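You operate a simulated robot arm through the tools that you are given. There is no shell and no other tool. Be economical: measure what you need, move in short steps, check, and stop when the job is done.

The job below is to be done with a simulated robot arm. You get a single attempt, and the scene is never put back.

Task
Put things in order on the trial bench top. At the end: the yellow sensor stands on top of the orange blanking plate; the black buzzer (marked "80 DB") is on the white blanking plate; the black dark downlight stands where the grey joystick boot stood; the grey joystick boot stands where the yellow sensor stood; whatever was shut is shut again. Leave all else as you found it, and nothing knocked over.

Only the result counts: the job must be done as asked and must still hold three seconds after the hand-in. Knocking over, shifting, dropping, spilling or breaking anything else fails it.

Robot
A 7-joint arm with a two-finger parallel gripper, fixed in place. Base frame: the origin is at the foot of the arm, x ahead of it, y to its left, z up; the work surface is at about z = 0. Lengths are in m, angles in degrees, forces in N, time in s.
With the tool pointing down near the work surface it reaches from about 0.24 to 0.62 m from the base axis. Its first joint turns from -66.0 to 66.0 degrees. Payload 2.6 kg.
The tool frame sits at the grasp point between the pads (the TCP): z along the fingers, y along the line on which they close. The tips reach 0.03 m beyond it. Largest opening 0.094 m; finger width 0.028, thickness 0.01; the body of the gripper, 0.05 by 0.096 m, starts 0.055 m behind the TCP.
Orientation is told as [roll, pitch, yaw] about the base's x, y, z axes, in that order, counted from this pose: with the fingers straight down and closing along the base's y, the tool's x points along the base's -x, its y along +y and its z along -z.

Tools
- The arm moves only by the tool nudge_tool. Its argument "series" is a list of rows, each an object of numbers (a shift or turn left out is 0, a gripper value left out holds the last): "fingers": the opening in per cent of the stroke, from 0 (shut) to 100 (fully open); "tx", "ty", "tz": the shift along the base's x, y, z in cm; "ax", "ay", "az": the turn, a rotation vector about the base's x, y, z in degrees. In form: [{"fingers": .., "tx": .., "ty": .., "tz": .., "ax": .., "ay": .., "az": ..}, ...]. A call has 1 to 20 rows; each row shifts and turns the commanded pose from where the row before left it. Rows are played at 5 a second. More than 0.05 m and 8.6 degrees between two rows, or a gripper value outside its range, and nothing of the call is played. Where a pose cannot be reached the arm comes as near as it can. A force on the tool above 40 N (or 10 N above the force at the start of the call, whichever is more), or a blocked arm, ends the call early, and 0.2 s more pass. The fingers move at their own pace (about 0.072 m/s each) and stop on an object; they squeeze with about 39 N. The grip force told is the motor's: it shows also when the fingers shut on nothing. Time passes only in rows, and 0.2 s behind the last, so rows that do not move let the fingers close. It gives the time, the measured TCP pose, the force on the tool (base axes), the opening and the grip force at its end, in the units of the frame above (readings bear some noise).
- Cameras (640 x 400 px; columns grow to the right, rows downward): "scene" is fixed at [0.0456, 0.4428, 0.5595]; the picture's right is [-0.67, -0.74, 0.00], its down [-0.45, 0.41, -0.79] and it looks along [0.59, -0.53, -0.61] (base axes); focal length 306 px, centre (320, 200). "wrist" rides on the gripper at [-0.037, 0, -0.058] in the tool frame; the picture's right is [0.00, -1.00, 0.00], its down [0.97, 0.00, -0.24] and it looks along [0.24, 0.00, 0.97] (tool axes); focal length 218 px, centre (320, 200).
- get_image(camera): a new picture of that camera. No time passes.
- measure_at(camera, pixels): there is no depth. For up to 12 entries [column, row, z] of the newest picture of that camera ("zoom" is the newest enlarged one), the place [x, y] in the base frame at which the ray of that pixel passes the height z, good to about 0.003 m. No time passes.
- inspect(camera, box): a new picture of the part [left, top, right, bottom] of that camera's present view, enlarged. No time passes.
- hand_in(): hands the job in; it is judged then, once.

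Keep the steps short. Do not move on a guess: measure, check each grasp and each placing, and mend mistakes. In all there are 80 turns and 54 pictures (those below and enlarged ones count). Leave the gripper open and the arm clear of the work at the hand-in unless told otherwise, and finish with a single line.

The tools are called after "Emit:" as a command line: name --argument value ..., lists and objects as JSON in quotes. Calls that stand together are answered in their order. nudge_tool: Moves the arm, as the interface text tells. Its arguments: {"type":"object","properties":{"series":{"type":"array","items":{"type":"object","properties":{"fingers":{"type":"number"},"tx":{"type":"number"},"ty":{"type":"number"},"tz":{"type":"number"},"ax":{"type":"number"},"ay":{"type":"number"},"az":{"type":"number"}}}}},"required":["series"]} The other tools are called the same way: get_image (camera) takes a picture; measure_at (camera, pixels) gives the place at which the rays of pixels pass given heights; inspect (camera, box) takes an enlarged picture of a part of a camera's view; hand_in () hands the job in.

At the start:

```text
t: 0.0
tcp_pos: [0.4528, 0.0597, 0.304]
orientation: [0.0, 0.0, 0.0]
wrist_force: [-0.1, 0.8, -0.7]
opening: 0.0939
grip_force: 0.0
```

scene: 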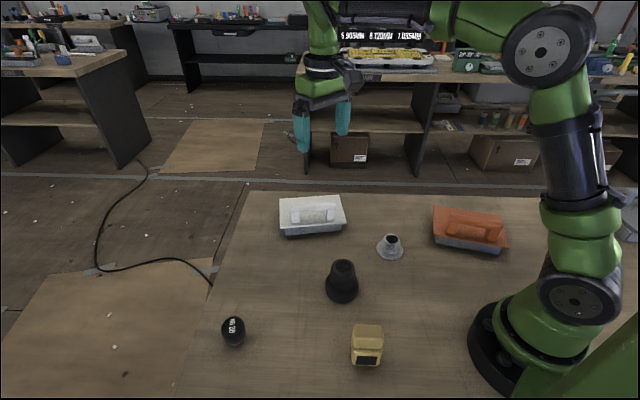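
wrist: 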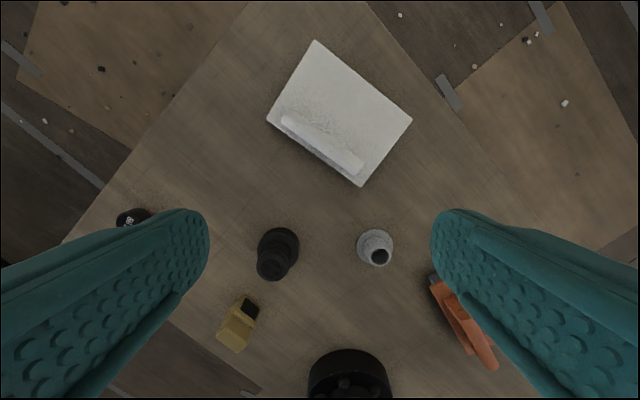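

I see two plates with handles, a black buzzer at (233,331), the downlight at (342,281), the boot at (390,247) and the sensor at (367,345). I'll enlarge these parts first.

Emit:
inspect --camera "scene" --box '[260, 180, 420, 280]'

Emit:
inspect --camera "scene" --box '[400, 180, 528, 260]'

Emit:
inspect --camera "scene" --box '[208, 255, 400, 375]'

```text
4.00 times, centred on (340, 230) of scene
```

zoom: 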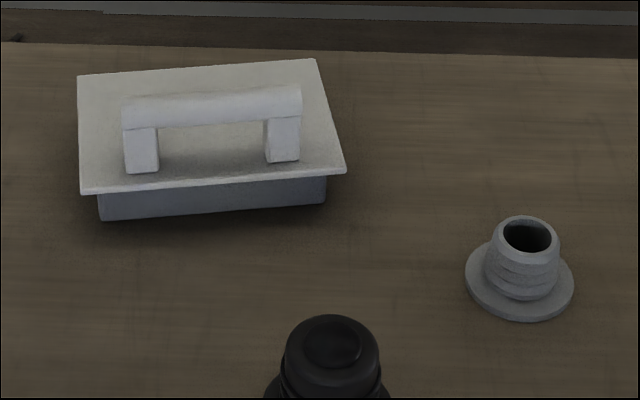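

```text
5.00 times, centred on (464, 220) of scene
```

zoom: 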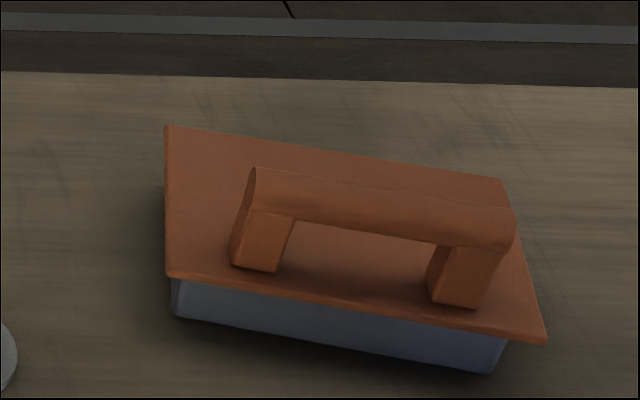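

```text
3.33 times, centred on (304, 315) of scene
```

zoom: 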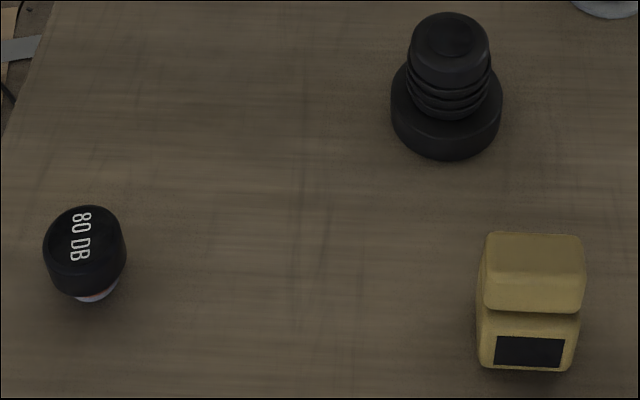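

The two plates look like lids with bar handles on shut grey boxes, with free lid area beside each handle. Next I measure the outlines on both cameras.

Emit:
measure_at --camera "wrist" --pixels '[[315, 39, 0.03], [267, 119, 0.03], [361, 186, 0.03], [412, 118, 0.03], [283, 118, 0.05], [362, 168, 0.05], [375, 247, 0.0], [380, 257, 0.04], [278, 245, 0.0], [271, 265, 0.06], [237, 330, 0.03], [133, 217, 0.03]]'

Emit:
measure_at --camera "scene" --pixels '[[279, 199, 0.03], [339, 195, 0.03], [346, 223, 0.03], [280, 228, 0.03], [390, 252, 0.0], [391, 239, 0.04], [342, 290, 0.0], [343, 266, 0.06], [367, 334, 0.05], [367, 364, 0.0], [233, 338, 0.0], [233, 325, 0.03]]'

Emit:
measure_at --camera "scene" --pixels '[[433, 205, 0.03], [500, 216, 0.03], [509, 248, 0.03], [433, 235, 0.03], [451, 216, 0.055], [503, 227, 0.055], [435, 244, 0.0], [498, 254, 0.0], [285, 234, 0.0], [341, 231, 0.0]]'

```text
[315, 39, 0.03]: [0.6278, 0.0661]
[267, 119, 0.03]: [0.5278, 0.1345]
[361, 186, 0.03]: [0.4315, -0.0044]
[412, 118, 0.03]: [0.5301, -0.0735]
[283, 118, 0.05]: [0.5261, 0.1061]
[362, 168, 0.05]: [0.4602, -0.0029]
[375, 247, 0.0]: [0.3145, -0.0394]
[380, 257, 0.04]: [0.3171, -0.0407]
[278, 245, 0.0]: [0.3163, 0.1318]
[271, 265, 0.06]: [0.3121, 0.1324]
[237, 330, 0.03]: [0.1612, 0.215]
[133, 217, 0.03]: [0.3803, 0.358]
```

```text
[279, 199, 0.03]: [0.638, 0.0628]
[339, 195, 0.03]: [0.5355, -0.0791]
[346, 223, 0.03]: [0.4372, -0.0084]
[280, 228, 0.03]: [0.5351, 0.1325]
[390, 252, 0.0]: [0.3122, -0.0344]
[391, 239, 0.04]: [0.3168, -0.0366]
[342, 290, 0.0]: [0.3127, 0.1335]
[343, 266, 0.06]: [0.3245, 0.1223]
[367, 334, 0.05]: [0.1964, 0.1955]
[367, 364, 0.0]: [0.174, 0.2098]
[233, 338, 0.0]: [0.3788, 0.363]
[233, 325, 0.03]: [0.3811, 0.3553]
```

```text
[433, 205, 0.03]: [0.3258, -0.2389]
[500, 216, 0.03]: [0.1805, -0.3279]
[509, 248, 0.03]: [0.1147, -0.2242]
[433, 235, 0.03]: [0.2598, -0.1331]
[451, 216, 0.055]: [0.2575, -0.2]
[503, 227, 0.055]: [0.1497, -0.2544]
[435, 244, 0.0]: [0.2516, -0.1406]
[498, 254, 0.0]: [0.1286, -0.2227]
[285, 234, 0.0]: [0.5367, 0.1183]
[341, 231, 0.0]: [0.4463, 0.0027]
```

The lid height comes out near 0.037 m by comparing the two cameras. Both handles sit near one long edge, so the other long side is free. I go over to the sensor, near (0.17, 0.205), to view it from above.

Emit:
nudge_tool --series '[{"fingers": 100, "tx": -3.4, "ty": 1.8, "tz": -1.1}, {"tx": -3.4, "ty": 1.8, "tz": -1.1}, {"tx": -3.4, "ty": 1.8, "tz": -1.1}, {"tx": -3.4, "ty": 1.8, "tz": -1.1}, {"tx": -3.4, "ty": 1.8, "tz": -1.1}, {"tx": -3.4, "ty": 1.8, "tz": -1.1}, {"tx": -3.4, "ty": 1.8, "tz": -1.1}, {"tx": -3.4, "ty": 1.8, "tz": -1.1}, {}]'

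Emit:
get_image --camera "wrist"

```text
t: 2.0
tcp_pos: [0.1798, 0.2033, 0.2175]
orientation: [-0.1, -0.1, 0.0]
wrist_force: [-0.2, 0.3, 0.0]
opening: 0.0943
grip_force: 0.0
```

```text
48 pictures are left
```

wrist: 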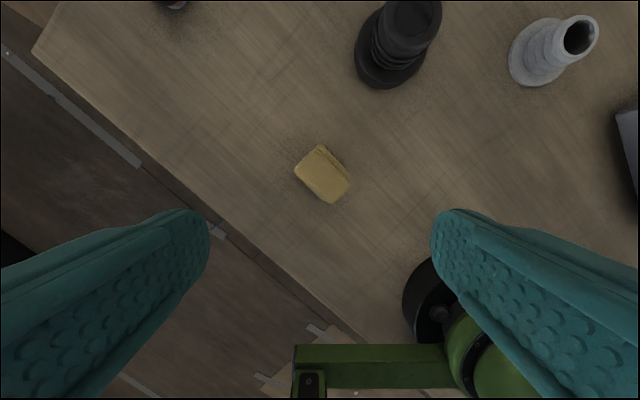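

Emit:
inspect --camera "wrist" --box '[272, 130, 368, 220]'

Emit:
measure_at --camera "wrist" --pixels '[[319, 146, 0.05], [294, 171, 0.05], [331, 203, 0.05], [350, 179, 0.05], [323, 176, 0.05], [323, 176, 0.06], [319, 146, 0.0]]'

Emit:
measure_at --camera "scene" --pixels '[[354, 325, 0.05], [383, 325, 0.05], [384, 347, 0.05], [352, 346, 0.05], [352, 362, 0.0], [380, 366, 0.0]]'

```text
4.44 times, centred on (320, 175) of wrist
```

zoom: 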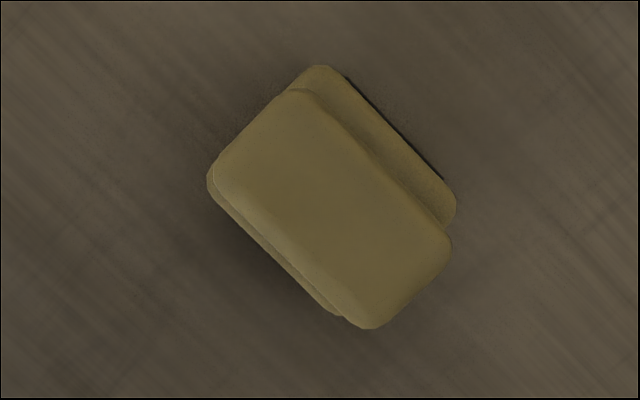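

```text
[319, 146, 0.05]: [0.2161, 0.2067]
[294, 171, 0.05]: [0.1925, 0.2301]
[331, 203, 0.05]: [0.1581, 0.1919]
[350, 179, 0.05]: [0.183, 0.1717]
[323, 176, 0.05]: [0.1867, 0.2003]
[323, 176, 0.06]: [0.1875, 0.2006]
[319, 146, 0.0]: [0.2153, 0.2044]
```

```text
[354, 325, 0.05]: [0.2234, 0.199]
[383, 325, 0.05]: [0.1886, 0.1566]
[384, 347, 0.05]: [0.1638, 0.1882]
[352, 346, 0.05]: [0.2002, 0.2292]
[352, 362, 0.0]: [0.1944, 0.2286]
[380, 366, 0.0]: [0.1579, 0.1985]
```

The sensor's top is about 52 by 33 mm, its long side at about 48° in the base, and it is centred near (0.188, 0.200). I turn the gripper -42° to grip it by its ends, come down to z ≈ 0.12 and check.

Emit:
nudge_tool --series '[{"tx": 0.7, "ty": -0.3, "az": -8.4, "tz": -2}, {"az": -8.4, "tz": -2}, {"az": -8.4, "tz": -2}, {"az": -8.4, "tz": -2}, {"az": -8.4, "tz": -2}, {}]'

Emit:
get_image --camera "wrist"

```text
t: 3.4
tcp_pos: [0.1886, 0.1995, 0.1178]
orientation: [0.0, 0.0, -42.1]
wrist_force: [0.5, -0.3, -0.6]
opening: 0.094
grip_force: 0.1
```

```text
46 pictures are left
```

wrist: 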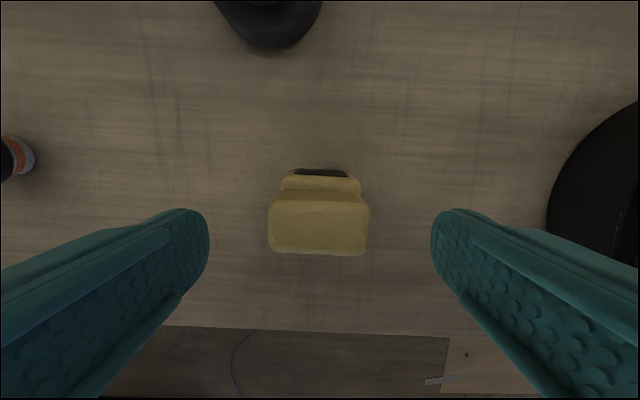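

The sensor sits square between the fingers at (320,225). I go down to z ≈ 0.042 and close.

Emit:
nudge_tool --series '[{"tz": -2.5}, {"tz": -2.5}, {"tz": -2.5}, {}, {"fingers": 0}, {}, {}, {}, {}]'

Emit:
get_image --camera "wrist"

```text
t: 5.4
tcp_pos: [0.1885, 0.199, 0.0418]
orientation: [0.0, -0.1, -42.0]
wrist_force: [0.2, -0.3, 0.0]
opening: 0.0541
grip_force: 38.9
```

```text
45 pictures are left
```

wrist: 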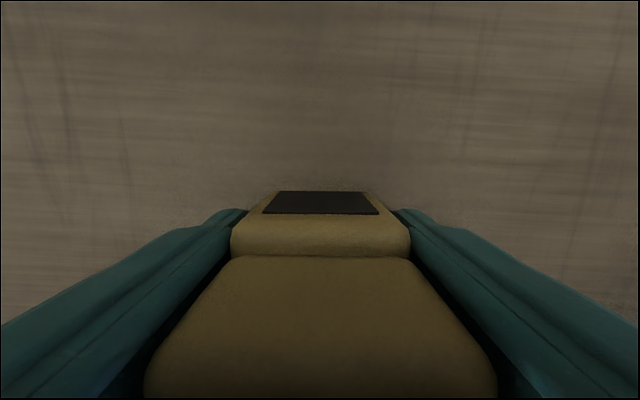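

The sensor is held, with the opening at 54 mm. I lift it to z ≈ 0.22 and swing round in an arc toward the orange plate, stopping high to look.

Emit:
nudge_tool --series '[{"tz": 4.5}, {"tz": 4.5}, {"tz": 4.5}, {"tz": 4.5}, {"tx": 2.84, "ty": -3}, {"tx": 2.84, "ty": -3}, {"tx": 2.84, "ty": -3}, {"tx": 2.84, "ty": -3}, {"tx": 2.84, "ty": -3}, {"ty": -3.75}, {"ty": -3.75}, {"ty": -3.75}, {"ty": -3.75}, {"tx": -1.5, "ty": -3, "az": -8.25}, {"tx": -1.5, "ty": -3, "az": -8.25}, {"tx": -1.5, "ty": -3}, {"tx": -1.5, "ty": -2}, {}]'

Emit:
get_image --camera "wrist"

Emit:
get_image --camera "scene"

```text
t: 9.2
tcp_pos: [0.2686, -0.211, 0.2205]
orientation: [0.0, -0.1, -58.5]
wrist_force: [-0.2, 0.0, 0.3]
opening: 0.0001
grip_force: 32.5
```

```text
44 pictures are left
```

wrist: 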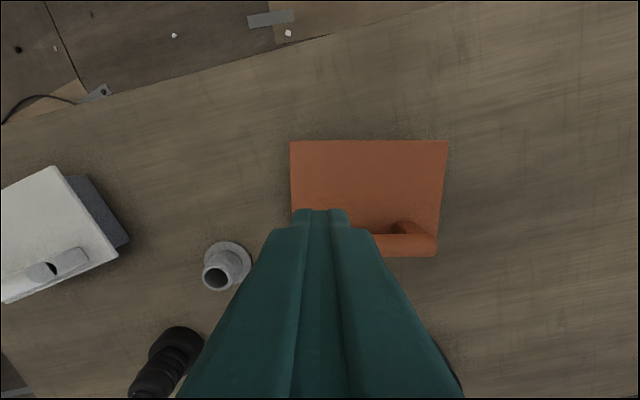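

```text
43 pictures are left
```

scene: 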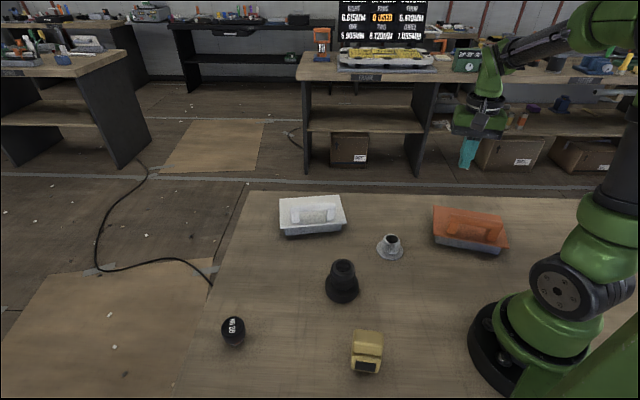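

The fingers shut on nothing (opening 0): the sensor slipped out at lift and now stands upright at about (367,351), shifted a little. Before going back I measure the orange plate from this view and the sensor's present place.

Emit:
measure_at --camera "wrist" --pixels '[[290, 141, 0.037], [447, 141, 0.037], [437, 257, 0.037], [394, 222, 0.06], [436, 236, 0.06], [436, 256, 0.06], [231, 262, 0.0], [216, 278, 0.04]]'

Emit:
inspect --camera "scene" --box '[327, 310, 407, 385]'

Emit:
inspect --camera "wrist" --box '[280, 120, 460, 270]'

```text
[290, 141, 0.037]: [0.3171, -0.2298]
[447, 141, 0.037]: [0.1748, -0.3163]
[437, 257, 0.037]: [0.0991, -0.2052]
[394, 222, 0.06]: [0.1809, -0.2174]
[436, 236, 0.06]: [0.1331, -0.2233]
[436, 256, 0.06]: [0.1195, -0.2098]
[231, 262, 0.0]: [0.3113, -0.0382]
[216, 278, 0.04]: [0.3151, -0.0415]
```

```text
5.33 times, centred on (367, 348) of scene
```

zoom: 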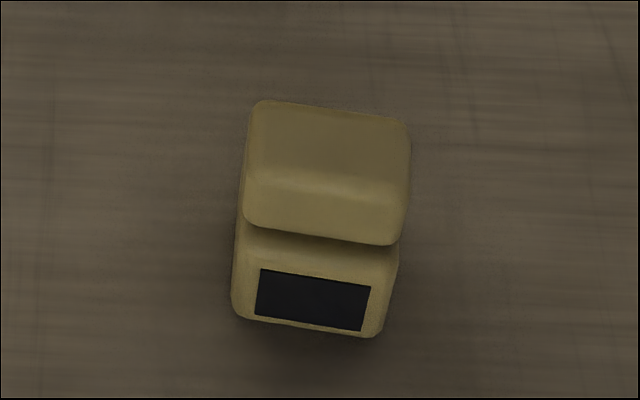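

```text
2.67 times, centred on (370, 195) of wrist
```

zoom: 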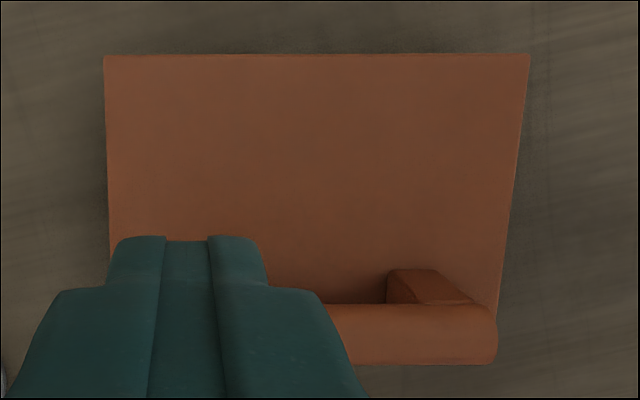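

The free strip on the orange lid is about 8 cm deep, and a good spot is (0.224, -0.237). I go back along the same arc with open fingers to look at the sensor again.

Emit:
nudge_tool --series '[{"fingers": 100, "tx": 1.5, "ty": 2}, {"tx": 1.5, "ty": 3}, {"tx": 1.5, "ty": 3, "az": 8.25}, {"tx": 1.5, "ty": 3}, {"ty": 3.75}, {"ty": 3.75}, {"ty": 3.75}, {"ty": 3.75}, {"tx": -2.84, "ty": 3}, {"tx": -2.84, "ty": 3}, {"tx": -2.84, "ty": 3}, {"tx": -2.84, "ty": 3}, {"tx": -2.84, "ty": 3}, {"tz": -4.5}, {"tz": -4.5}, {}]'

Emit:
inspect --camera "wrist" --box '[160, 100, 480, 300]'

```text
t: 12.6
tcp_pos: [0.188, 0.199, 0.1303]
orientation: [0.0, 0.0, -50.3]
wrist_force: [-0.1, -1.0, -0.3]
opening: 0.0938
grip_force: 0.1
```

```text
2.00 times, centred on (320, 200) of wrist
```

zoom: 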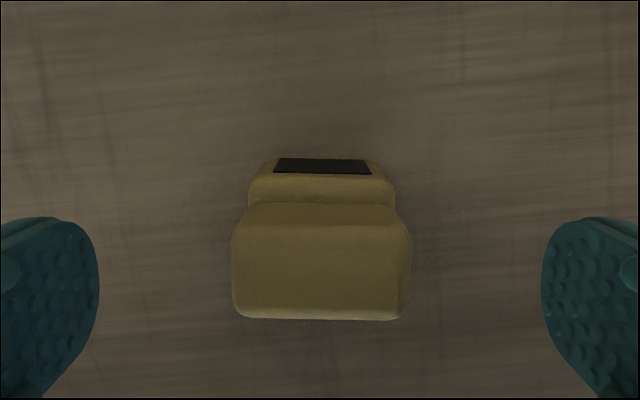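

Emit:
measure_at --camera "zoom" --pixels '[[322, 262, 0.055], [252, 205, 0.055], [398, 212, 0.055], [240, 315, 0.055], [405, 318, 0.055], [322, 160, 0.01]]'

```text
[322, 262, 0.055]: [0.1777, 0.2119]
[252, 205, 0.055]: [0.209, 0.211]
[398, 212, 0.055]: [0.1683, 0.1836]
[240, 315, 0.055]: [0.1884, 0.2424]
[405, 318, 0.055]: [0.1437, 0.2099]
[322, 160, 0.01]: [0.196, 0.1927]
```

Emit:
measure_at --camera "scene" --pixels '[[368.5, 342.7, 0.055], [368.5, 342.7, 0.065], [368.5, 342.7, 0.075], [351.5, 369.5, 0.0], [378, 373.5, 0.0]]'

Emit:
measure_at --camera "zoom" --pixels '[[322, 262, 0.055], [322, 262, 0.065], [322, 262, 0.075]]'

```text
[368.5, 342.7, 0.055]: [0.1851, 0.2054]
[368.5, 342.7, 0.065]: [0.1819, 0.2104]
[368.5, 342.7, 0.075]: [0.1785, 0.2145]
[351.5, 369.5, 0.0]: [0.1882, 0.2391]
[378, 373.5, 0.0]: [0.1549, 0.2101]
```

```text
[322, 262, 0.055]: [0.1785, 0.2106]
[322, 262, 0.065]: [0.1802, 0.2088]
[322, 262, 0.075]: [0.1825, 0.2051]
```

The sensor now stands at about (0.1815, 0.210), turned to about -51°, and is about 65 mm tall. I grip it again, centred and a bit lower, then lift only 2 cm slowly and check.

Emit:
nudge_tool --series '[{"tx": -0.65, "ty": 1.1, "tz": -1, "az": -0.7}, {"tz": -2.5}, {"tz": -2.5}, {"tz": -2.5}, {"tz": -0.7}, {}, {"fingers": 0}, {}, {}, {}, {}, {}]'

Emit:
nudge_tool --series '[{"tz": 0.3}, {"tz": 0.3}, {"tz": 0.3}, {"tz": 0.3}, {"tz": 0.4}, {"tz": 0.4}, {}]'

Emit:
inspect --camera "scene" --box '[307, 290, 435, 390]'

```text
t: 15.2
tcp_pos: [0.1814, 0.2121, 0.0401]
orientation: [0.0, 0.0, -50.9]
wrist_force: [-0.9, -0.7, -0.7]
opening: 0.054
grip_force: 38.8
```

```text
t: 16.8
tcp_pos: [0.182, 0.2107, 0.0596]
orientation: [0.1, -0.1, -51.0]
wrist_force: [1.0, -0.4, -1.0]
opening: 0.0541
grip_force: 39.1
```

```text
4.00 times, centred on (371, 340) of scene
```

zoom: 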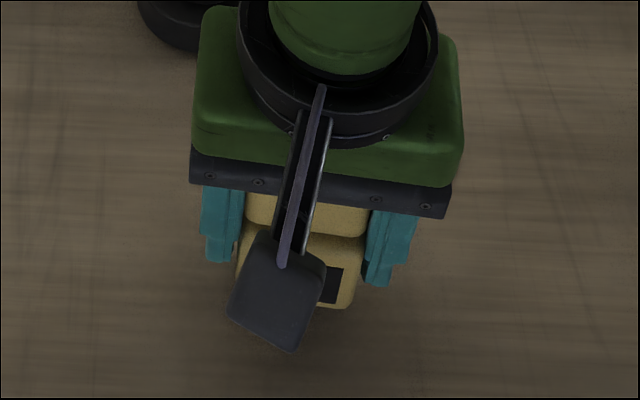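

The opening still reads 54 mm and the sensor seems to have risen with the fingers. I lift slowly further and look again.

Emit:
nudge_tool --series '[{"tz": 0.5}, {"tz": 0.7}, {"tz": 1}, {"tz": 1}, {"tz": 1}, {"tz": 1}, {"tz": 1}, {"tz": 1}, {}]'

Emit:
get_image --camera "wrist"

Emit:
inspect --camera "scene" --box '[287, 230, 479, 350]'

```text
t: 18.8
tcp_pos: [0.1808, 0.2105, 0.1318]
orientation: [0.0, 0.0, -51.1]
wrist_force: [-0.4, -0.1, -1.6]
opening: 0.0539
grip_force: 39.5
```

```text
38 pictures are left
```

wrist: 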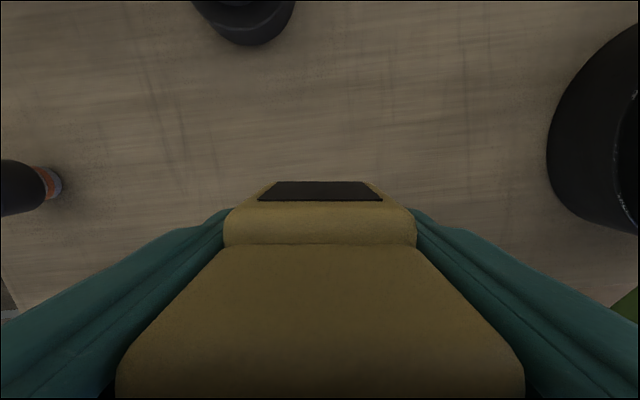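

```text
3.33 times, centred on (383, 290) of scene
```

zoom: 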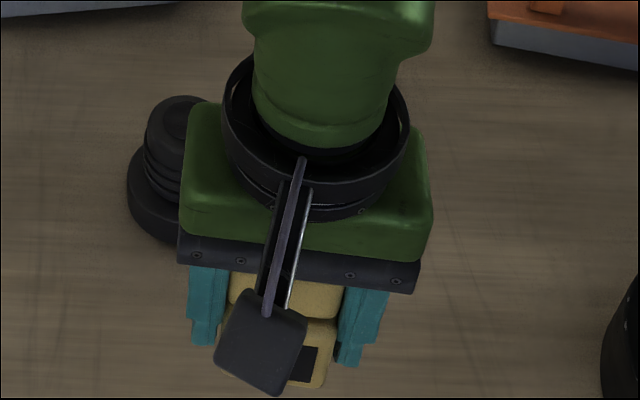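

It is held and hanging clear, with its bottom 4.0 cm below the TCP. I carry it gently along the arc to above the orange lid.

Emit:
nudge_tool --series '[{"tz": 1}, {"tz": 1.5}, {"tz": 1.5}, {"tx": 0.7, "ty": -0.8}, {"tx": 1.42, "ty": -1.52}, {"tx": 1.42, "ty": -1.52}, {"tx": 1.42, "ty": -1.52}, {"tx": 1.42, "ty": -1.52}, {"tx": 1.42, "ty": -1.52}, {"tx": 1.42, "ty": -1.52}, {"tx": 1.42, "ty": -1.52}, {"tx": 1.42, "ty": -1.52}, {"tx": 1.42, "ty": -1.52}, {"tx": 1.42, "ty": -1.52}, {"ty": -2}, {"ty": -2}, {"ty": -2}, {}]'

Emit:
nudge_tool --series '[{"ty": -1, "az": -1.9}, {"ty": -2, "az": -1.9}, {"ty": -2, "az": -1.9}, {"ty": -2, "az": -1.9}, {"ty": -2}, {"tx": -1.3, "ty": -1.7}, {"tx": -1.3, "ty": -1.7}, {"tx": -1.3, "ty": -1.7}, {"tx": -1.3, "ty": -1.7}, {"tx": -1.3, "ty": -1.7}, {"tx": -1.3, "ty": -1.7}, {"tx": -1.3, "ty": -1.7}, {"tx": -0.7, "ty": -0.9}, {}]'

Emit:
get_image --camera "wrist"

```text
t: 22.6
tcp_pos: [0.3303, -0.0078, 0.1712]
orientation: [0.0, 0.0, -51.0]
wrist_force: [-0.3, 0.0, -0.5]
opening: 0.054
grip_force: 38.8
```

```text
t: 25.6
tcp_pos: [0.2313, -0.2275, 0.1738]
orientation: [0.0, -0.1, -58.6]
wrist_force: [0.1, 0.6, -1.2]
opening: 0.0542
grip_force: 38.5
```

```text
36 pictures are left
```

wrist: 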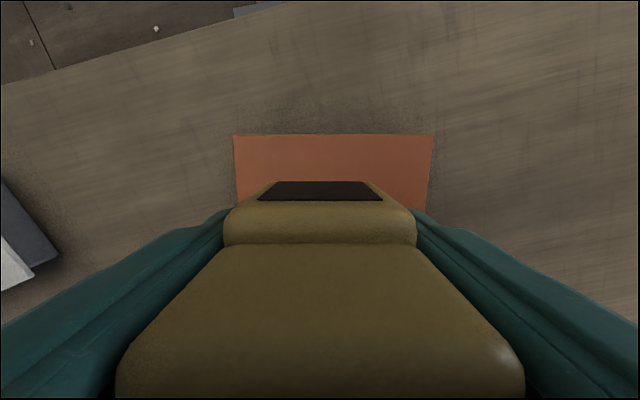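

Emit:
measure_at --camera "wrist" --pixels '[[233, 135, 0.037], [432, 135, 0.037], [237, 208, 0.037], [426, 208, 0.037]]'

Emit:
get_image --camera "scene"

```text
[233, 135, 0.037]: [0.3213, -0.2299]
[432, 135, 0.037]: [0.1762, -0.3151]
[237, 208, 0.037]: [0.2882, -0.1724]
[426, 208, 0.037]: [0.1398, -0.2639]
```

```text
35 pictures are left
```

scene: 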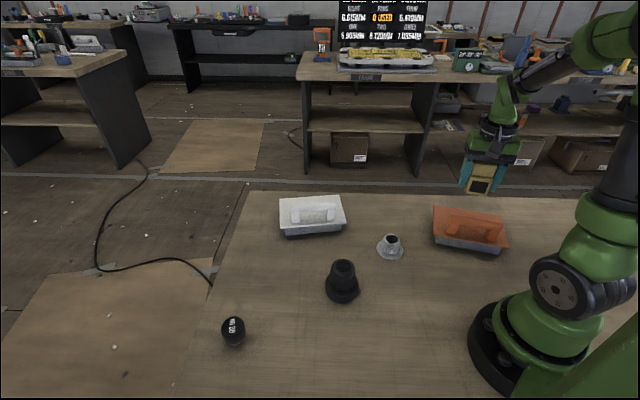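

The free strip's middle is (0.228, -0.238). I shift there, come down to just above the lid, then down in small steps while watching the force.

Emit:
nudge_tool --series '[{"tx": -0.3, "ty": -1.05, "tz": -1}, {"tz": -2}, {"tz": -2}, {"tz": -2}, {"tz": -1.5}, {}, {"tz": -0.2}, {}]'

Emit:
inspect --camera "scene" --box '[400, 160, 560, 260]'

```text
t: 27.4
tcp_pos: [0.2291, -0.2367, 0.0838]
orientation: [0.0, 0.0, -58.5]
wrist_force: [-0.1, 0.2, -0.6]
opening: 0.0542
grip_force: 38.9
```

```text
4.00 times, centred on (480, 210) of scene
```

zoom: 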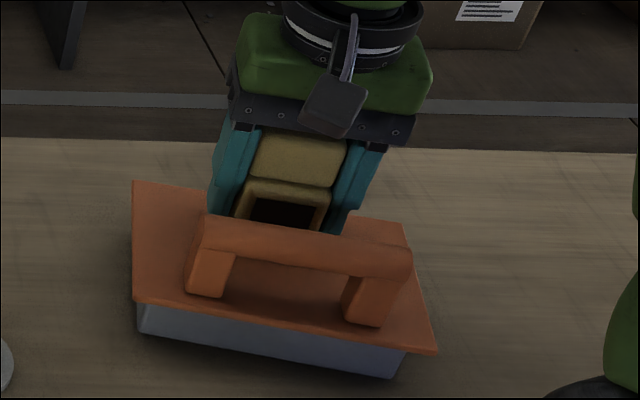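

No contact yet at TCP z 0.084, and the sensor is behind the handle as wanted. I go down 2 mm at a time.

Emit:
nudge_tool --series '[{"tz": -0.2}, {"tz": -0.2}, {"tz": -0.1}, {}]'

Emit:
nudge_tool --series '[{"tz": -0.1}, {}]'

```text
t: 28.4
tcp_pos: [0.2297, -0.2361, 0.0806]
orientation: [0.2, -0.1, -58.6]
wrist_force: [-1.7, 3.2, 19.5]
opening: 0.054
grip_force: 38.6
```

```text
t: 29.0
tcp_pos: [0.2306, -0.2386, 0.0801]
orientation: [0.1, -0.2, -58.6]
wrist_force: [-3.7, 4.1, 34.8]
opening: 0.0544
grip_force: 39.4
```

Contact reads 35 N, so the sensor is on the lid, whose top is at about 0.041. I back off 1.5 mm, open, rise and check.

Emit:
nudge_tool --series '[{"tz": 0.15}, {}, {"fingers": 30}, {"fingers": 60}, {"fingers": 100}, {}, {}, {"tz": 2}, {"tz": 4}, {"tz": 4}, {"tz": 4}, {}]'

Emit:
inspect --camera "scene" --box '[400, 160, 560, 260]'

Emit:
get_image --camera "wrist"

```text
t: 31.6
tcp_pos: [0.2277, -0.2364, 0.2212]
orientation: [0.0, 0.0, -58.5]
wrist_force: [0.4, 0.7, -0.3]
opening: 0.094
grip_force: 0.1
```

```text
4.00 times, centred on (480, 210) of scene
```

zoom: 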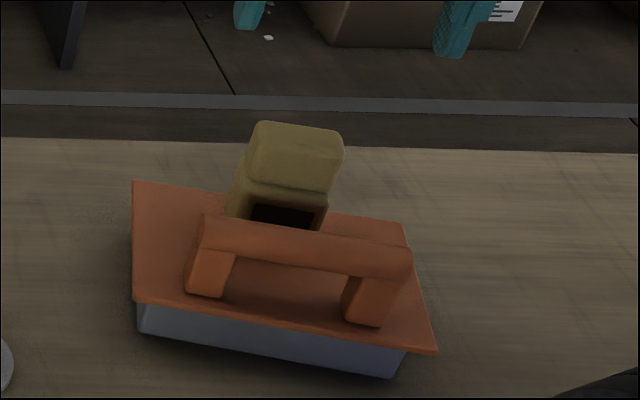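

```text
32 pictures are left
```

wrist: 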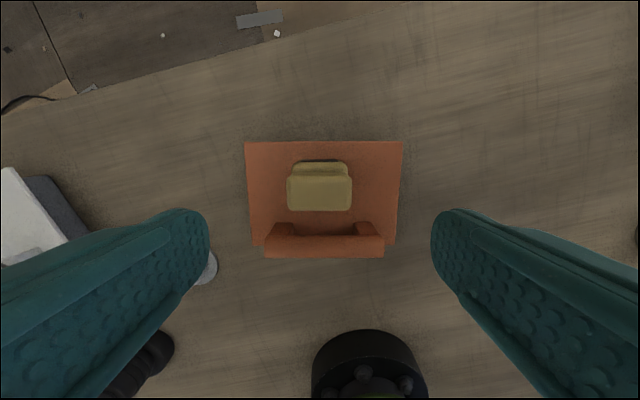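

The sensor stands well on the lid, clear of the handle. Next is the boot near (0.313, -0.038), which I view from above at z ≈ 0.17.

Emit:
nudge_tool --series '[{"tx": 1.7, "ty": 3.96}, {"tx": 1.7, "ty": 3.96}, {"tx": 1.7, "ty": 3.96}, {"tx": 1.7, "ty": 3.96, "az": 8.5}, {"tx": 1.7, "ty": 3.96}, {"tz": -2.5}, {"tz": -2.5}, {}]'

Emit:
inspect --camera "wrist" --box '[160, 100, 480, 300]'

Emit:
inspect --camera "scene" --box '[358, 217, 422, 277]'

```text
t: 33.4
tcp_pos: [0.315, -0.0394, 0.1704]
orientation: [0.0, 0.0, -50.1]
wrist_force: [0.2, -0.2, -0.9]
opening: 0.0939
grip_force: 0.0
```

```text
2.00 times, centred on (320, 200) of wrist
```

zoom: 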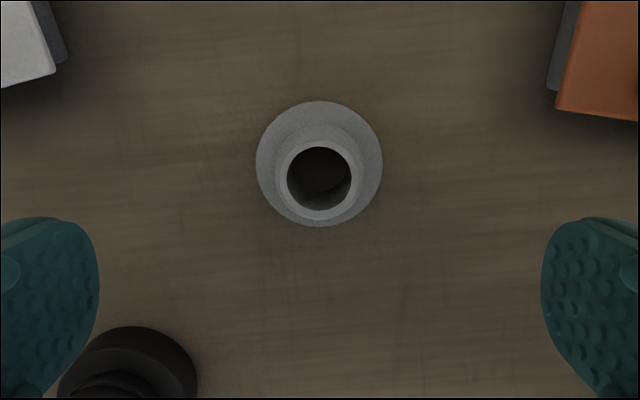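

```text
6.67 times, centred on (390, 247) of scene
```

zoom: 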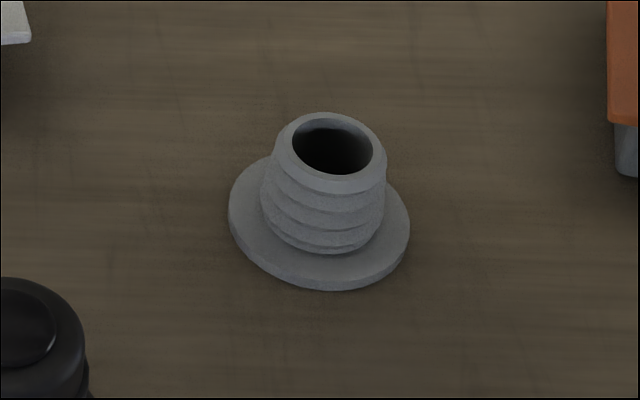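

Emit:
measure_at --camera "wrist" --pixels '[[319.7, 182, 0.004], [288, 182, 0.004], [351.5, 182, 0.004], [320, 151, 0.004], [320, 213, 0.004], [320, 189, 0.04], [300, 189, 0.04], [339, 189, 0.04]]'

Emit:
measure_at --camera "zoom" --pixels '[[320, 222, 0.004], [332, 150, 0.04], [332, 150, 0.05], [332, 150, 0.03], [320, 290, 0.0]]'

```text
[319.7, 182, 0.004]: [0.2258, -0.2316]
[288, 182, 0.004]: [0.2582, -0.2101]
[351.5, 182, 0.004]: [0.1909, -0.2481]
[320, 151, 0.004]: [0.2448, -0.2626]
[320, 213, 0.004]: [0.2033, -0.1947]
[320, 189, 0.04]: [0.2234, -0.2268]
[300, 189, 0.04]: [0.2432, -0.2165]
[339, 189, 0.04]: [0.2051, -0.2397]
```

```text
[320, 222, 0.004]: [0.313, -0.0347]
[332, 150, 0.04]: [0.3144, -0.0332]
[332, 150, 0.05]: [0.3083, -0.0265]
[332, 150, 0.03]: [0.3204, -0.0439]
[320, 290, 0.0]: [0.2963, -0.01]
```

By geometry the boot lies right under the TCP: the flange is about 66 mm wide, the tube about 40 mm wide and 40 mm high. I go down to z ≈ 0.039, with the tips above the flange, grip the tube, then lift slowly.

Emit:
nudge_tool --series '[{"tz": -3}, {"tz": -3}, {"tz": -3}, {"tz": -3}, {"tz": -1.1}, {}, {"fingers": 0}, {}, {}, {}, {}, {}]'

Emit:
get_image --camera "wrist"

```text
t: 36.0
tcp_pos: [0.315, -0.038, 0.0402]
orientation: [0.1, 0.0, -50.1]
wrist_force: [0.5, -0.4, 0.1]
opening: 0.0402
grip_force: 39.5
```

```text
29 pictures are left
```

wrist: 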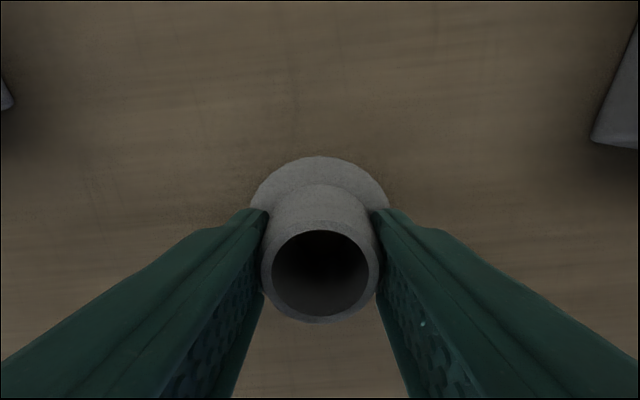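

The boot is gripped with the opening at 40 mm. I lift slowly and check.

Emit:
nudge_tool --series '[{"tz": 0.3}, {"tz": 0.3}, {"tz": 0.4}, {"tz": 0.5}, {"tz": 0.8}, {"tz": 1}, {"tz": 1}, {"tz": 1}, {"tz": 1.5}, {"tz": 1.5}, {"tz": 1.5}, {"tz": 1.5}, {}]'

Emit:
get_image --camera "wrist"

```text
t: 38.8
tcp_pos: [0.3136, -0.0395, 0.1534]
orientation: [0.0, 0.0, -50.1]
wrist_force: [-0.1, -0.8, -0.7]
opening: 0.0395
grip_force: 38.9
```

```text
28 pictures are left
```

wrist: 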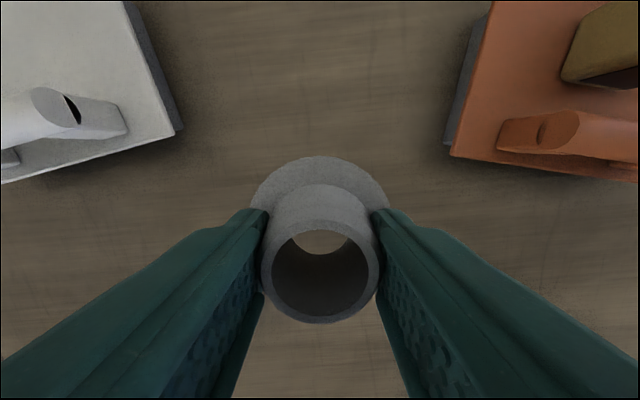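

The boot hangs firmly. I carry it to the sensor's first place at (0.188, 0.200).

Emit:
nudge_tool --series '[{"tx": -0.5, "ty": 2}, {"tx": -0.5, "ty": 2}, {"tx": -0.5, "ty": 2}, {"tx": -0.5, "ty": 2}, {"tx": -0.5, "ty": 2}, {"tx": -0.5, "ty": 2}, {"tx": -1.37, "ty": 1.7}, {"tx": -1.37, "ty": 1.7}, {"tx": -1.37, "ty": 1.7}, {"tx": -1.37, "ty": 1.7}, {"tx": -1.37, "ty": 1.7}, {"tx": -1.37, "ty": 1.7}, {"tx": -1.37, "ty": 1.7}, {}]'

Emit:
nudge_tool --series '[{"tz": -2}, {"tz": -2}, {"tz": -2}, {"tz": -2}, {"tz": -2}, {"tz": -0.7}, {}]'

```text
t: 41.8
tcp_pos: [0.1883, 0.2, 0.1531]
orientation: [0.0, 0.0, -50.2]
wrist_force: [0.4, -0.7, -0.9]
opening: 0.0396
grip_force: 39.1
```

```text
t: 43.4
tcp_pos: [0.1892, 0.1992, 0.0468]
orientation: [-0.1, 0.0, -50.0]
wrist_force: [-0.3, 0.0, -1.2]
opening: 0.0398
grip_force: 38.9
```

The boot is in place above the spot. I lower it the last bit in 2 mm steps; contact should come near z 0.040.

Emit:
nudge_tool --series '[{"tz": -0.2}, {"tz": -0.2}, {"tz": -0.15}, {}]'

Emit:
nudge_tool --series '[{"tz": -0.1}, {}]'

```text
t: 44.4
tcp_pos: [0.1883, 0.1999, 0.0395]
orientation: [0.0, -0.1, -50.1]
wrist_force: [0.1, -0.5, -0.1]
opening: 0.0396
grip_force: 39.0
```

```text
t: 45.0
tcp_pos: [0.1899, 0.1996, 0.0392]
orientation: [0.0, 0.0, -50.0]
wrist_force: [-0.2, 0.4, -1.4]
opening: 0.0396
grip_force: 38.8
```

Emit:
nudge_tool --series '[{"tz": -0.1}, {}]'

Emit:
inspect --camera "scene" --box '[307, 290, 435, 390]'

```text
t: 45.6
tcp_pos: [0.189, 0.1996, 0.0398]
orientation: [0.0, 0.0, -50.2]
wrist_force: [-6.5, -8.7, 32.8]
opening: 0.0398
grip_force: 38.8
```

```text
4.00 times, centred on (371, 340) of scene
```

zoom: 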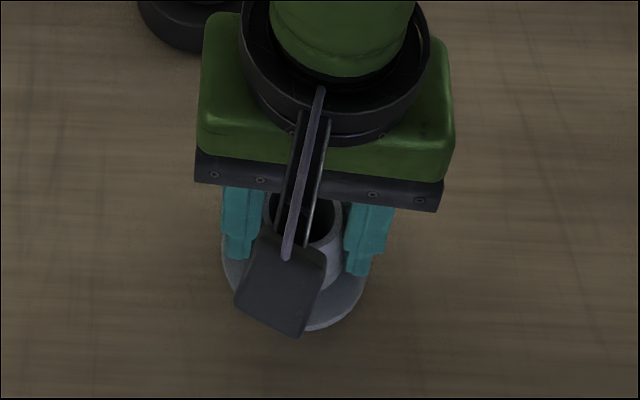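

Contact (33 N): the boot rests on the bench. I ease up 1 mm, open and rise.

Emit:
nudge_tool --series '[{"tz": 0.1}, {"fingers": 60}, {"fingers": 100}, {}, {}, {"tz": 2}, {"tz": 4}, {"tz": 4}, {"tz": 4}, {}]'

Emit:
get_image --camera "wrist"

Emit:
get_image --camera "scene"

```text
t: 47.8
tcp_pos: [0.1884, 0.1978, 0.18]
orientation: [0.0, 0.0, -50.0]
wrist_force: [0.7, 0.0, -0.6]
opening: 0.094
grip_force: 0.0
```

```text
26 pictures are left
```

wrist: 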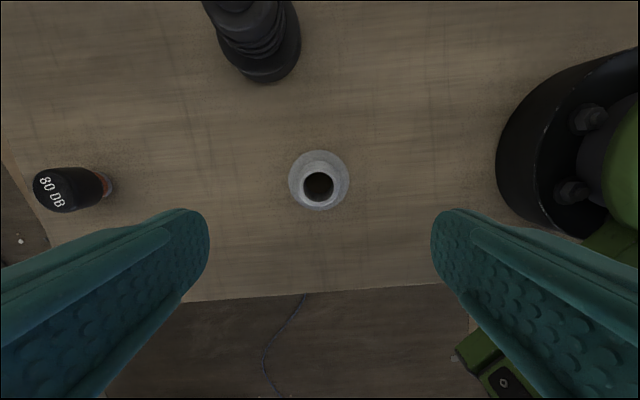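

```text
25 pictures are left
```

scene: 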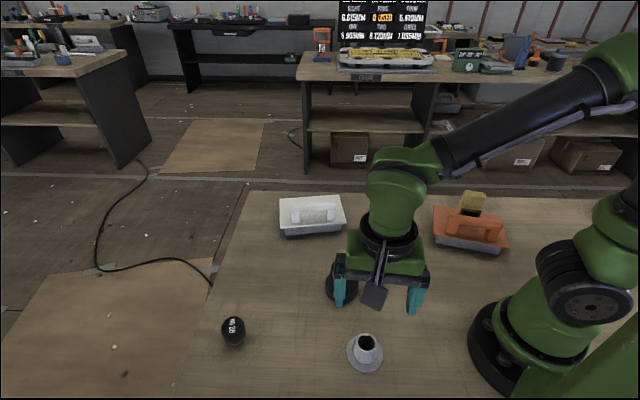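

The boot stands upright at about (365,355). I measure its place and move over the downlight near (0.314, 0.132).

Emit:
measure_at --camera "wrist" --pixels '[[319, 180, 0.004], [318, 186, 0.04]]'

Emit:
measure_at --camera "scene" --pixels '[[365, 353.5, 0.004], [367, 342, 0.04]]'

Emit:
nudge_tool --series '[{"tz": 4}, {"tx": 3.15, "ty": -1.7}, {"tx": 3.15, "ty": -1.7}, {"tx": 3.15, "ty": -1.7}, {"tx": 3.15, "ty": -1.7}, {}]'

Emit:
get_image --camera "wrist"

Emit:
inspect --camera "wrist" --box '[240, 130, 400, 230]'

```text
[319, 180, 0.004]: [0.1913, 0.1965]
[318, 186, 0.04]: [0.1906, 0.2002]
```

```text
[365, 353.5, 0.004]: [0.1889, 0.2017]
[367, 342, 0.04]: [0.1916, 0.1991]
```

```text
t: 49.2
tcp_pos: [0.3144, 0.1298, 0.2184]
orientation: [0.1, 0.0, -50.2]
wrist_force: [0.2, -0.1, -0.5]
opening: 0.0941
grip_force: 0.0
```

```text
24 pictures are left
```

wrist: 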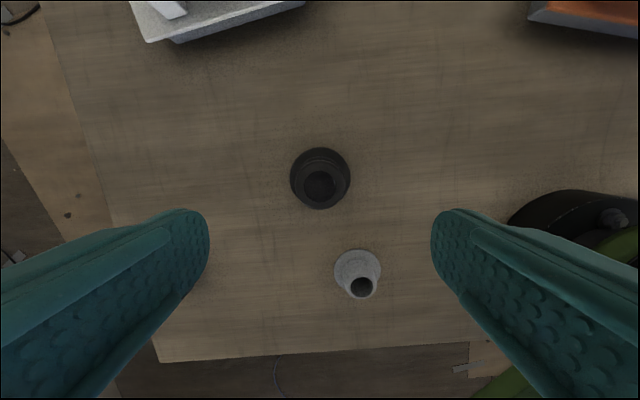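

```text
4.00 times, centred on (320, 180) of wrist
```

zoom: 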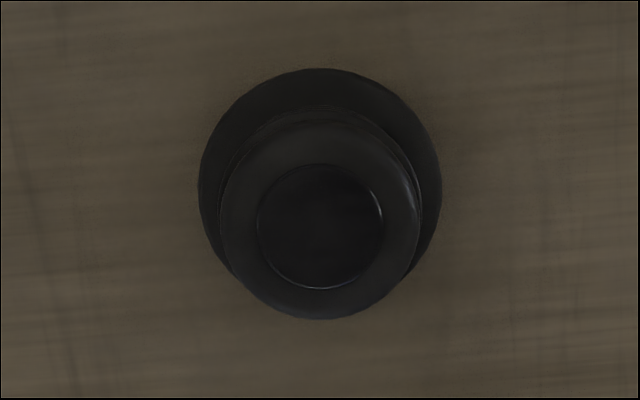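

The boot is centred at about (0.190, 0.199), good. Now I triangulate the downlight's centre and heights.

Emit:
measure_at --camera "wrist" --pixels '[[320, 177.5, 0.01], [320, 177.5, 0.025], [320, 186.5, 0.06], [320, 186.5, 0.075], [320, 186.5, 0.09], [289.5, 177, 0.02], [350.5, 177, 0.02], [295, 182, 0.07], [345.5, 182, 0.07]]'

Emit:
measure_at --camera "scene" --pixels '[[343, 266, 0.06], [343, 266, 0.07], [343, 266, 0.08], [343, 266, 0.09]]'

```text
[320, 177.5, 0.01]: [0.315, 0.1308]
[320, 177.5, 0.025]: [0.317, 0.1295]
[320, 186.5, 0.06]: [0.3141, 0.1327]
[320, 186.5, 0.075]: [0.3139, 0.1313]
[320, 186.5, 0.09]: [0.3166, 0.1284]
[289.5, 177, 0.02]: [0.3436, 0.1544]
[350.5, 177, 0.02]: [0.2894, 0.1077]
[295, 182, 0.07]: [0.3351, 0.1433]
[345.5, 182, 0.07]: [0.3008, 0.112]
```

```text
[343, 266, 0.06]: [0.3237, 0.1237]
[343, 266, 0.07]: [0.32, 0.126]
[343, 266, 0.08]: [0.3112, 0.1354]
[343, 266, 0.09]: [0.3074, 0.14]
```

The downlight is centred at (0.315, 0.131) and about 75 mm tall; its base is about 71 mm wide and up to 25 mm high, the upper part about 47 mm wide. I grip the upper part with TCP z ≈ 0.062.

Emit:
nudge_tool --series '[{"tx": 0.05, "ty": 0.15, "tz": -3}, {"tz": -3}, {"tz": -3}, {"tz": -3}, {"tz": -3}, {"tz": -0.6}, {}, {"fingers": 0}, {}, {}, {}, {}]'

Emit:
nudge_tool --series '[{"tz": 0.3}, {"tz": 0.3}, {"tz": 0.4}, {"tz": 0.5}, {"tz": 0.8}, {"tz": 1}, {"tz": 1}, {"tz": 1}, {"tz": 1.5}, {"tz": 1.5}, {"tz": 1.5}, {}]'

Emit:
get_image --camera "wrist"

Emit:
get_image --camera "scene"

```text
t: 51.8
tcp_pos: [0.3152, 0.1328, 0.0634]
orientation: [0.0, 0.1, -50.1]
wrist_force: [-0.5, -0.5, 0.0]
opening: 0.0466
grip_force: 38.5
```

```text
t: 54.4
tcp_pos: [0.3152, 0.1329, 0.1615]
orientation: [-0.1, 0.0, -50.1]
wrist_force: [0.1, 0.0, -2.5]
opening: 0.0464
grip_force: 38.5
```

```text
22 pictures are left
```

wrist: 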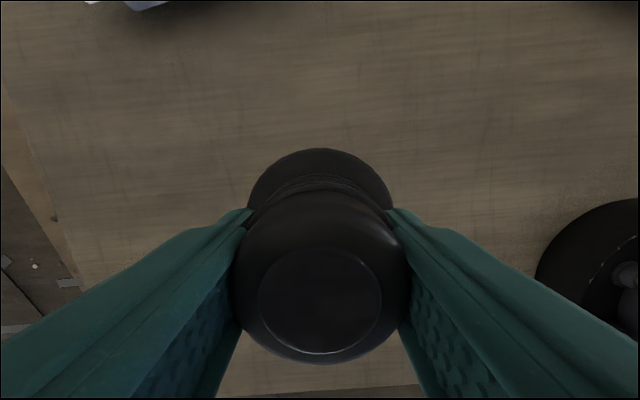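

```text
21 pictures are left
```

scene: 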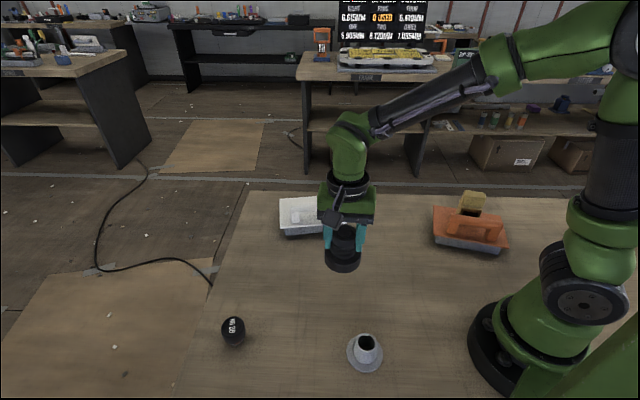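

It is held (46.5 mm). I carry it to the boot's first place, (0.3145, -0.038), and lower to just above the bench.

Emit:
nudge_tool --series '[{"ty": -1}, {"ty": -1.8}, {"ty": -1.8}, {"ty": -1.8}, {"ty": -1.8}, {"ty": -1.8}, {"ty": -1.8}, {"ty": -1.8}, {"ty": -1.8}, {"ty": -1.6}, {}, {"tz": -2}, {"tz": -2}, {"tz": -2}, {"tz": -2}, {"tz": -1.3}, {}]'

Emit:
nudge_tool --series '[{"tz": -0.2}, {"tz": -0.15}, {}]'

Emit:
nudge_tool --series '[{"tz": -0.1}, {}]'

```text
t: 58.0
tcp_pos: [0.3136, -0.0386, 0.0696]
orientation: [-0.1, 0.0, -50.1]
wrist_force: [0.0, -0.1, -2.7]
opening: 0.0463
grip_force: 39.0
```

```text
t: 58.8
tcp_pos: [0.3147, -0.038, 0.0656]
orientation: [0.0, -0.1, -50.1]
wrist_force: [-1.1, 0.5, -2.3]
opening: 0.0464
grip_force: 38.9
```

```text
t: 59.4
tcp_pos: [0.3141, -0.0375, 0.0648]
orientation: [0.0, -0.1, -50.1]
wrist_force: [0.5, -0.3, -2.1]
opening: 0.0464
grip_force: 39.3
```

No contact yet at z 0.065 (gripped at about 0.063). I go on in 1 mm steps.

Emit:
nudge_tool --series '[{"tz": -0.1}, {}]'

Emit:
nudge_tool --series '[{"tz": -0.1}, {}]'

```text
t: 60.0
tcp_pos: [0.3143, -0.0367, 0.0653]
orientation: [-0.1, 0.0, -50.1]
wrist_force: [-8.4, -0.4, 18.5]
opening: 0.0463
grip_force: 38.8
```

```text
t: 60.6
tcp_pos: [0.315, -0.0375, 0.0631]
orientation: [0.1, -0.2, -50.1]
wrist_force: [-9.6, -2.5, 34.0]
opening: 0.0462
grip_force: 38.6
```

Contact at 34 N. I ease up 1.5 mm, open, rise and check.

Emit:
nudge_tool --series '[{"tz": 0.15}, {"fingers": 65}, {"fingers": 100}, {}, {}, {"tz": 2}, {"tz": 4}, {"tz": 4}, {"tz": 4}, {"tz": 2}, {}]'

Emit:
get_image --camera "wrist"

Emit:
get_image --camera "scene"

```text
t: 63.0
tcp_pos: [0.317, -0.0372, 0.2241]
orientation: [0.0, 0.0, -50.1]
wrist_force: [-0.4, -0.2, 0.0]
opening: 0.0941
grip_force: 0.1
```

```text
20 pictures are left
```

wrist: 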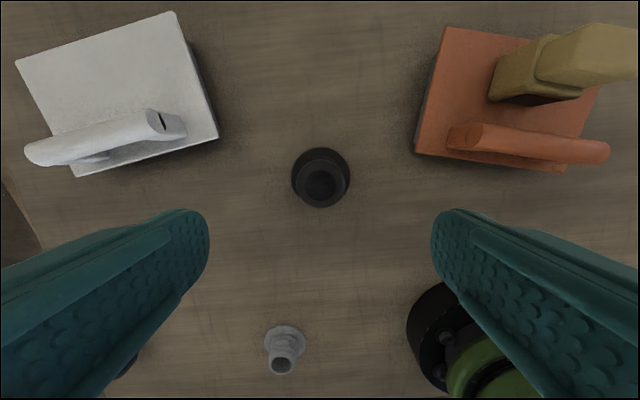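

```text
19 pictures are left
```

scene: 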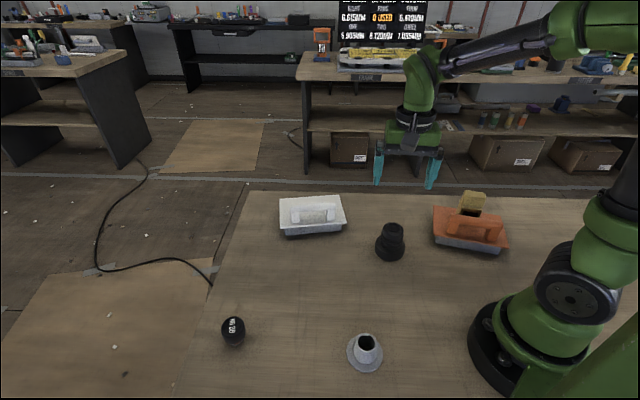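

The downlight stands on the boot's old spot. I measure the white plate from this view and move over to the buzzer, turning to yaw -35° so the fingers will run parallel to the white handle.

Emit:
measure_at --camera "wrist" --pixels '[[15, 62, 0.041], [173, 12, 0.041], [218, 137, 0.041], [76, 177, 0.041], [321, 177, 0.01], [184, 126, 0.045]]'

Emit:
nudge_tool --series '[{"tx": 0.72, "ty": 4.35}, {"tx": 0.72, "ty": 4.35, "az": 7.7}, {"tx": 0.72, "ty": 4.35, "az": 7.7}, {"tx": 0.72, "ty": 4.35}, {"tx": 0.72, "ty": 4.35}, {"tx": 0.72, "ty": 4.35}, {"tx": 0.72, "ty": 4.35}, {"tx": 0.72, "ty": 4.35}, {"tx": 0.72, "ty": 4.35}, {}]'

Emit:
get_image --camera "wrist"

Emit:
inspect --camera "scene" --box '[201, 300, 265, 360]'

```text
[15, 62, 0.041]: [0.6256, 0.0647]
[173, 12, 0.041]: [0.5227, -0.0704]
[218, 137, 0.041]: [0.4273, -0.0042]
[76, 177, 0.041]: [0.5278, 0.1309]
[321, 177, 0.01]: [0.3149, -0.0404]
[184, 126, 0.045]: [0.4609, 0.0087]
```

```text
t: 65.2
tcp_pos: [0.3815, 0.355, 0.2222]
orientation: [0.0, 0.1, -34.7]
wrist_force: [-0.1, 0.0, -0.5]
opening: 0.094
grip_force: 0.0
```

```text
18 pictures are left
```

wrist: 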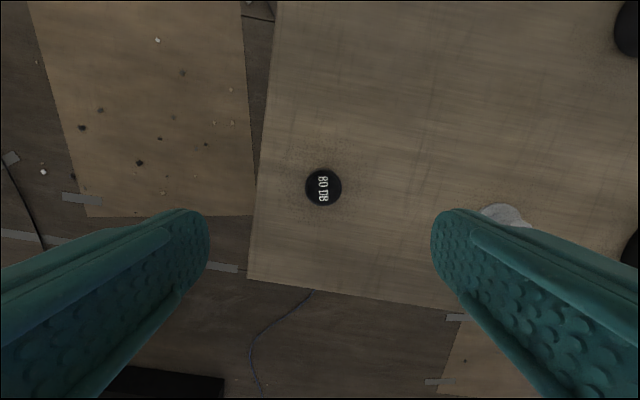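

```text
6.67 times, centred on (233, 330) of scene
```

zoom: 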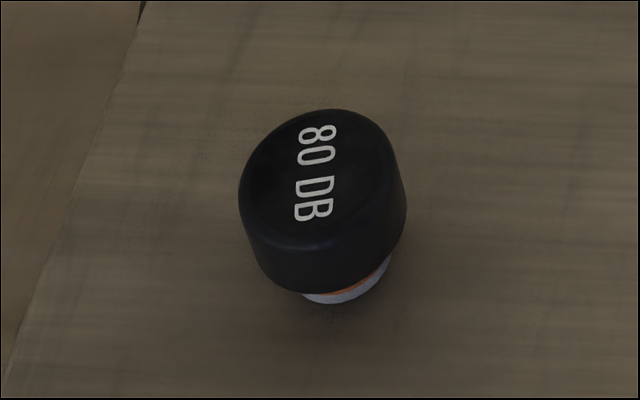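

Emit:
measure_at --camera "wrist" --pixels '[[323, 187, 0.03], [323, 187, 0.045], [323, 187, 0.06], [305, 187, 0.045], [342, 187, 0.045]]'

Emit:
measure_at --camera "zoom" --pixels '[[318, 172, 0.03], [318, 172, 0.045], [318, 172, 0.06], [347, 290, 0.0]]'

```text
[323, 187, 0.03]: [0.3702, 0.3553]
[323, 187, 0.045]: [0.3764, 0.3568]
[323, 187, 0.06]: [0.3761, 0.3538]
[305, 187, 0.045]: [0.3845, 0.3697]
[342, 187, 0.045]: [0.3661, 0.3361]
```

```text
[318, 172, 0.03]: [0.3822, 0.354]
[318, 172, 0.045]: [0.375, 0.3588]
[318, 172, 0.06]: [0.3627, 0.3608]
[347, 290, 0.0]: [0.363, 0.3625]
```

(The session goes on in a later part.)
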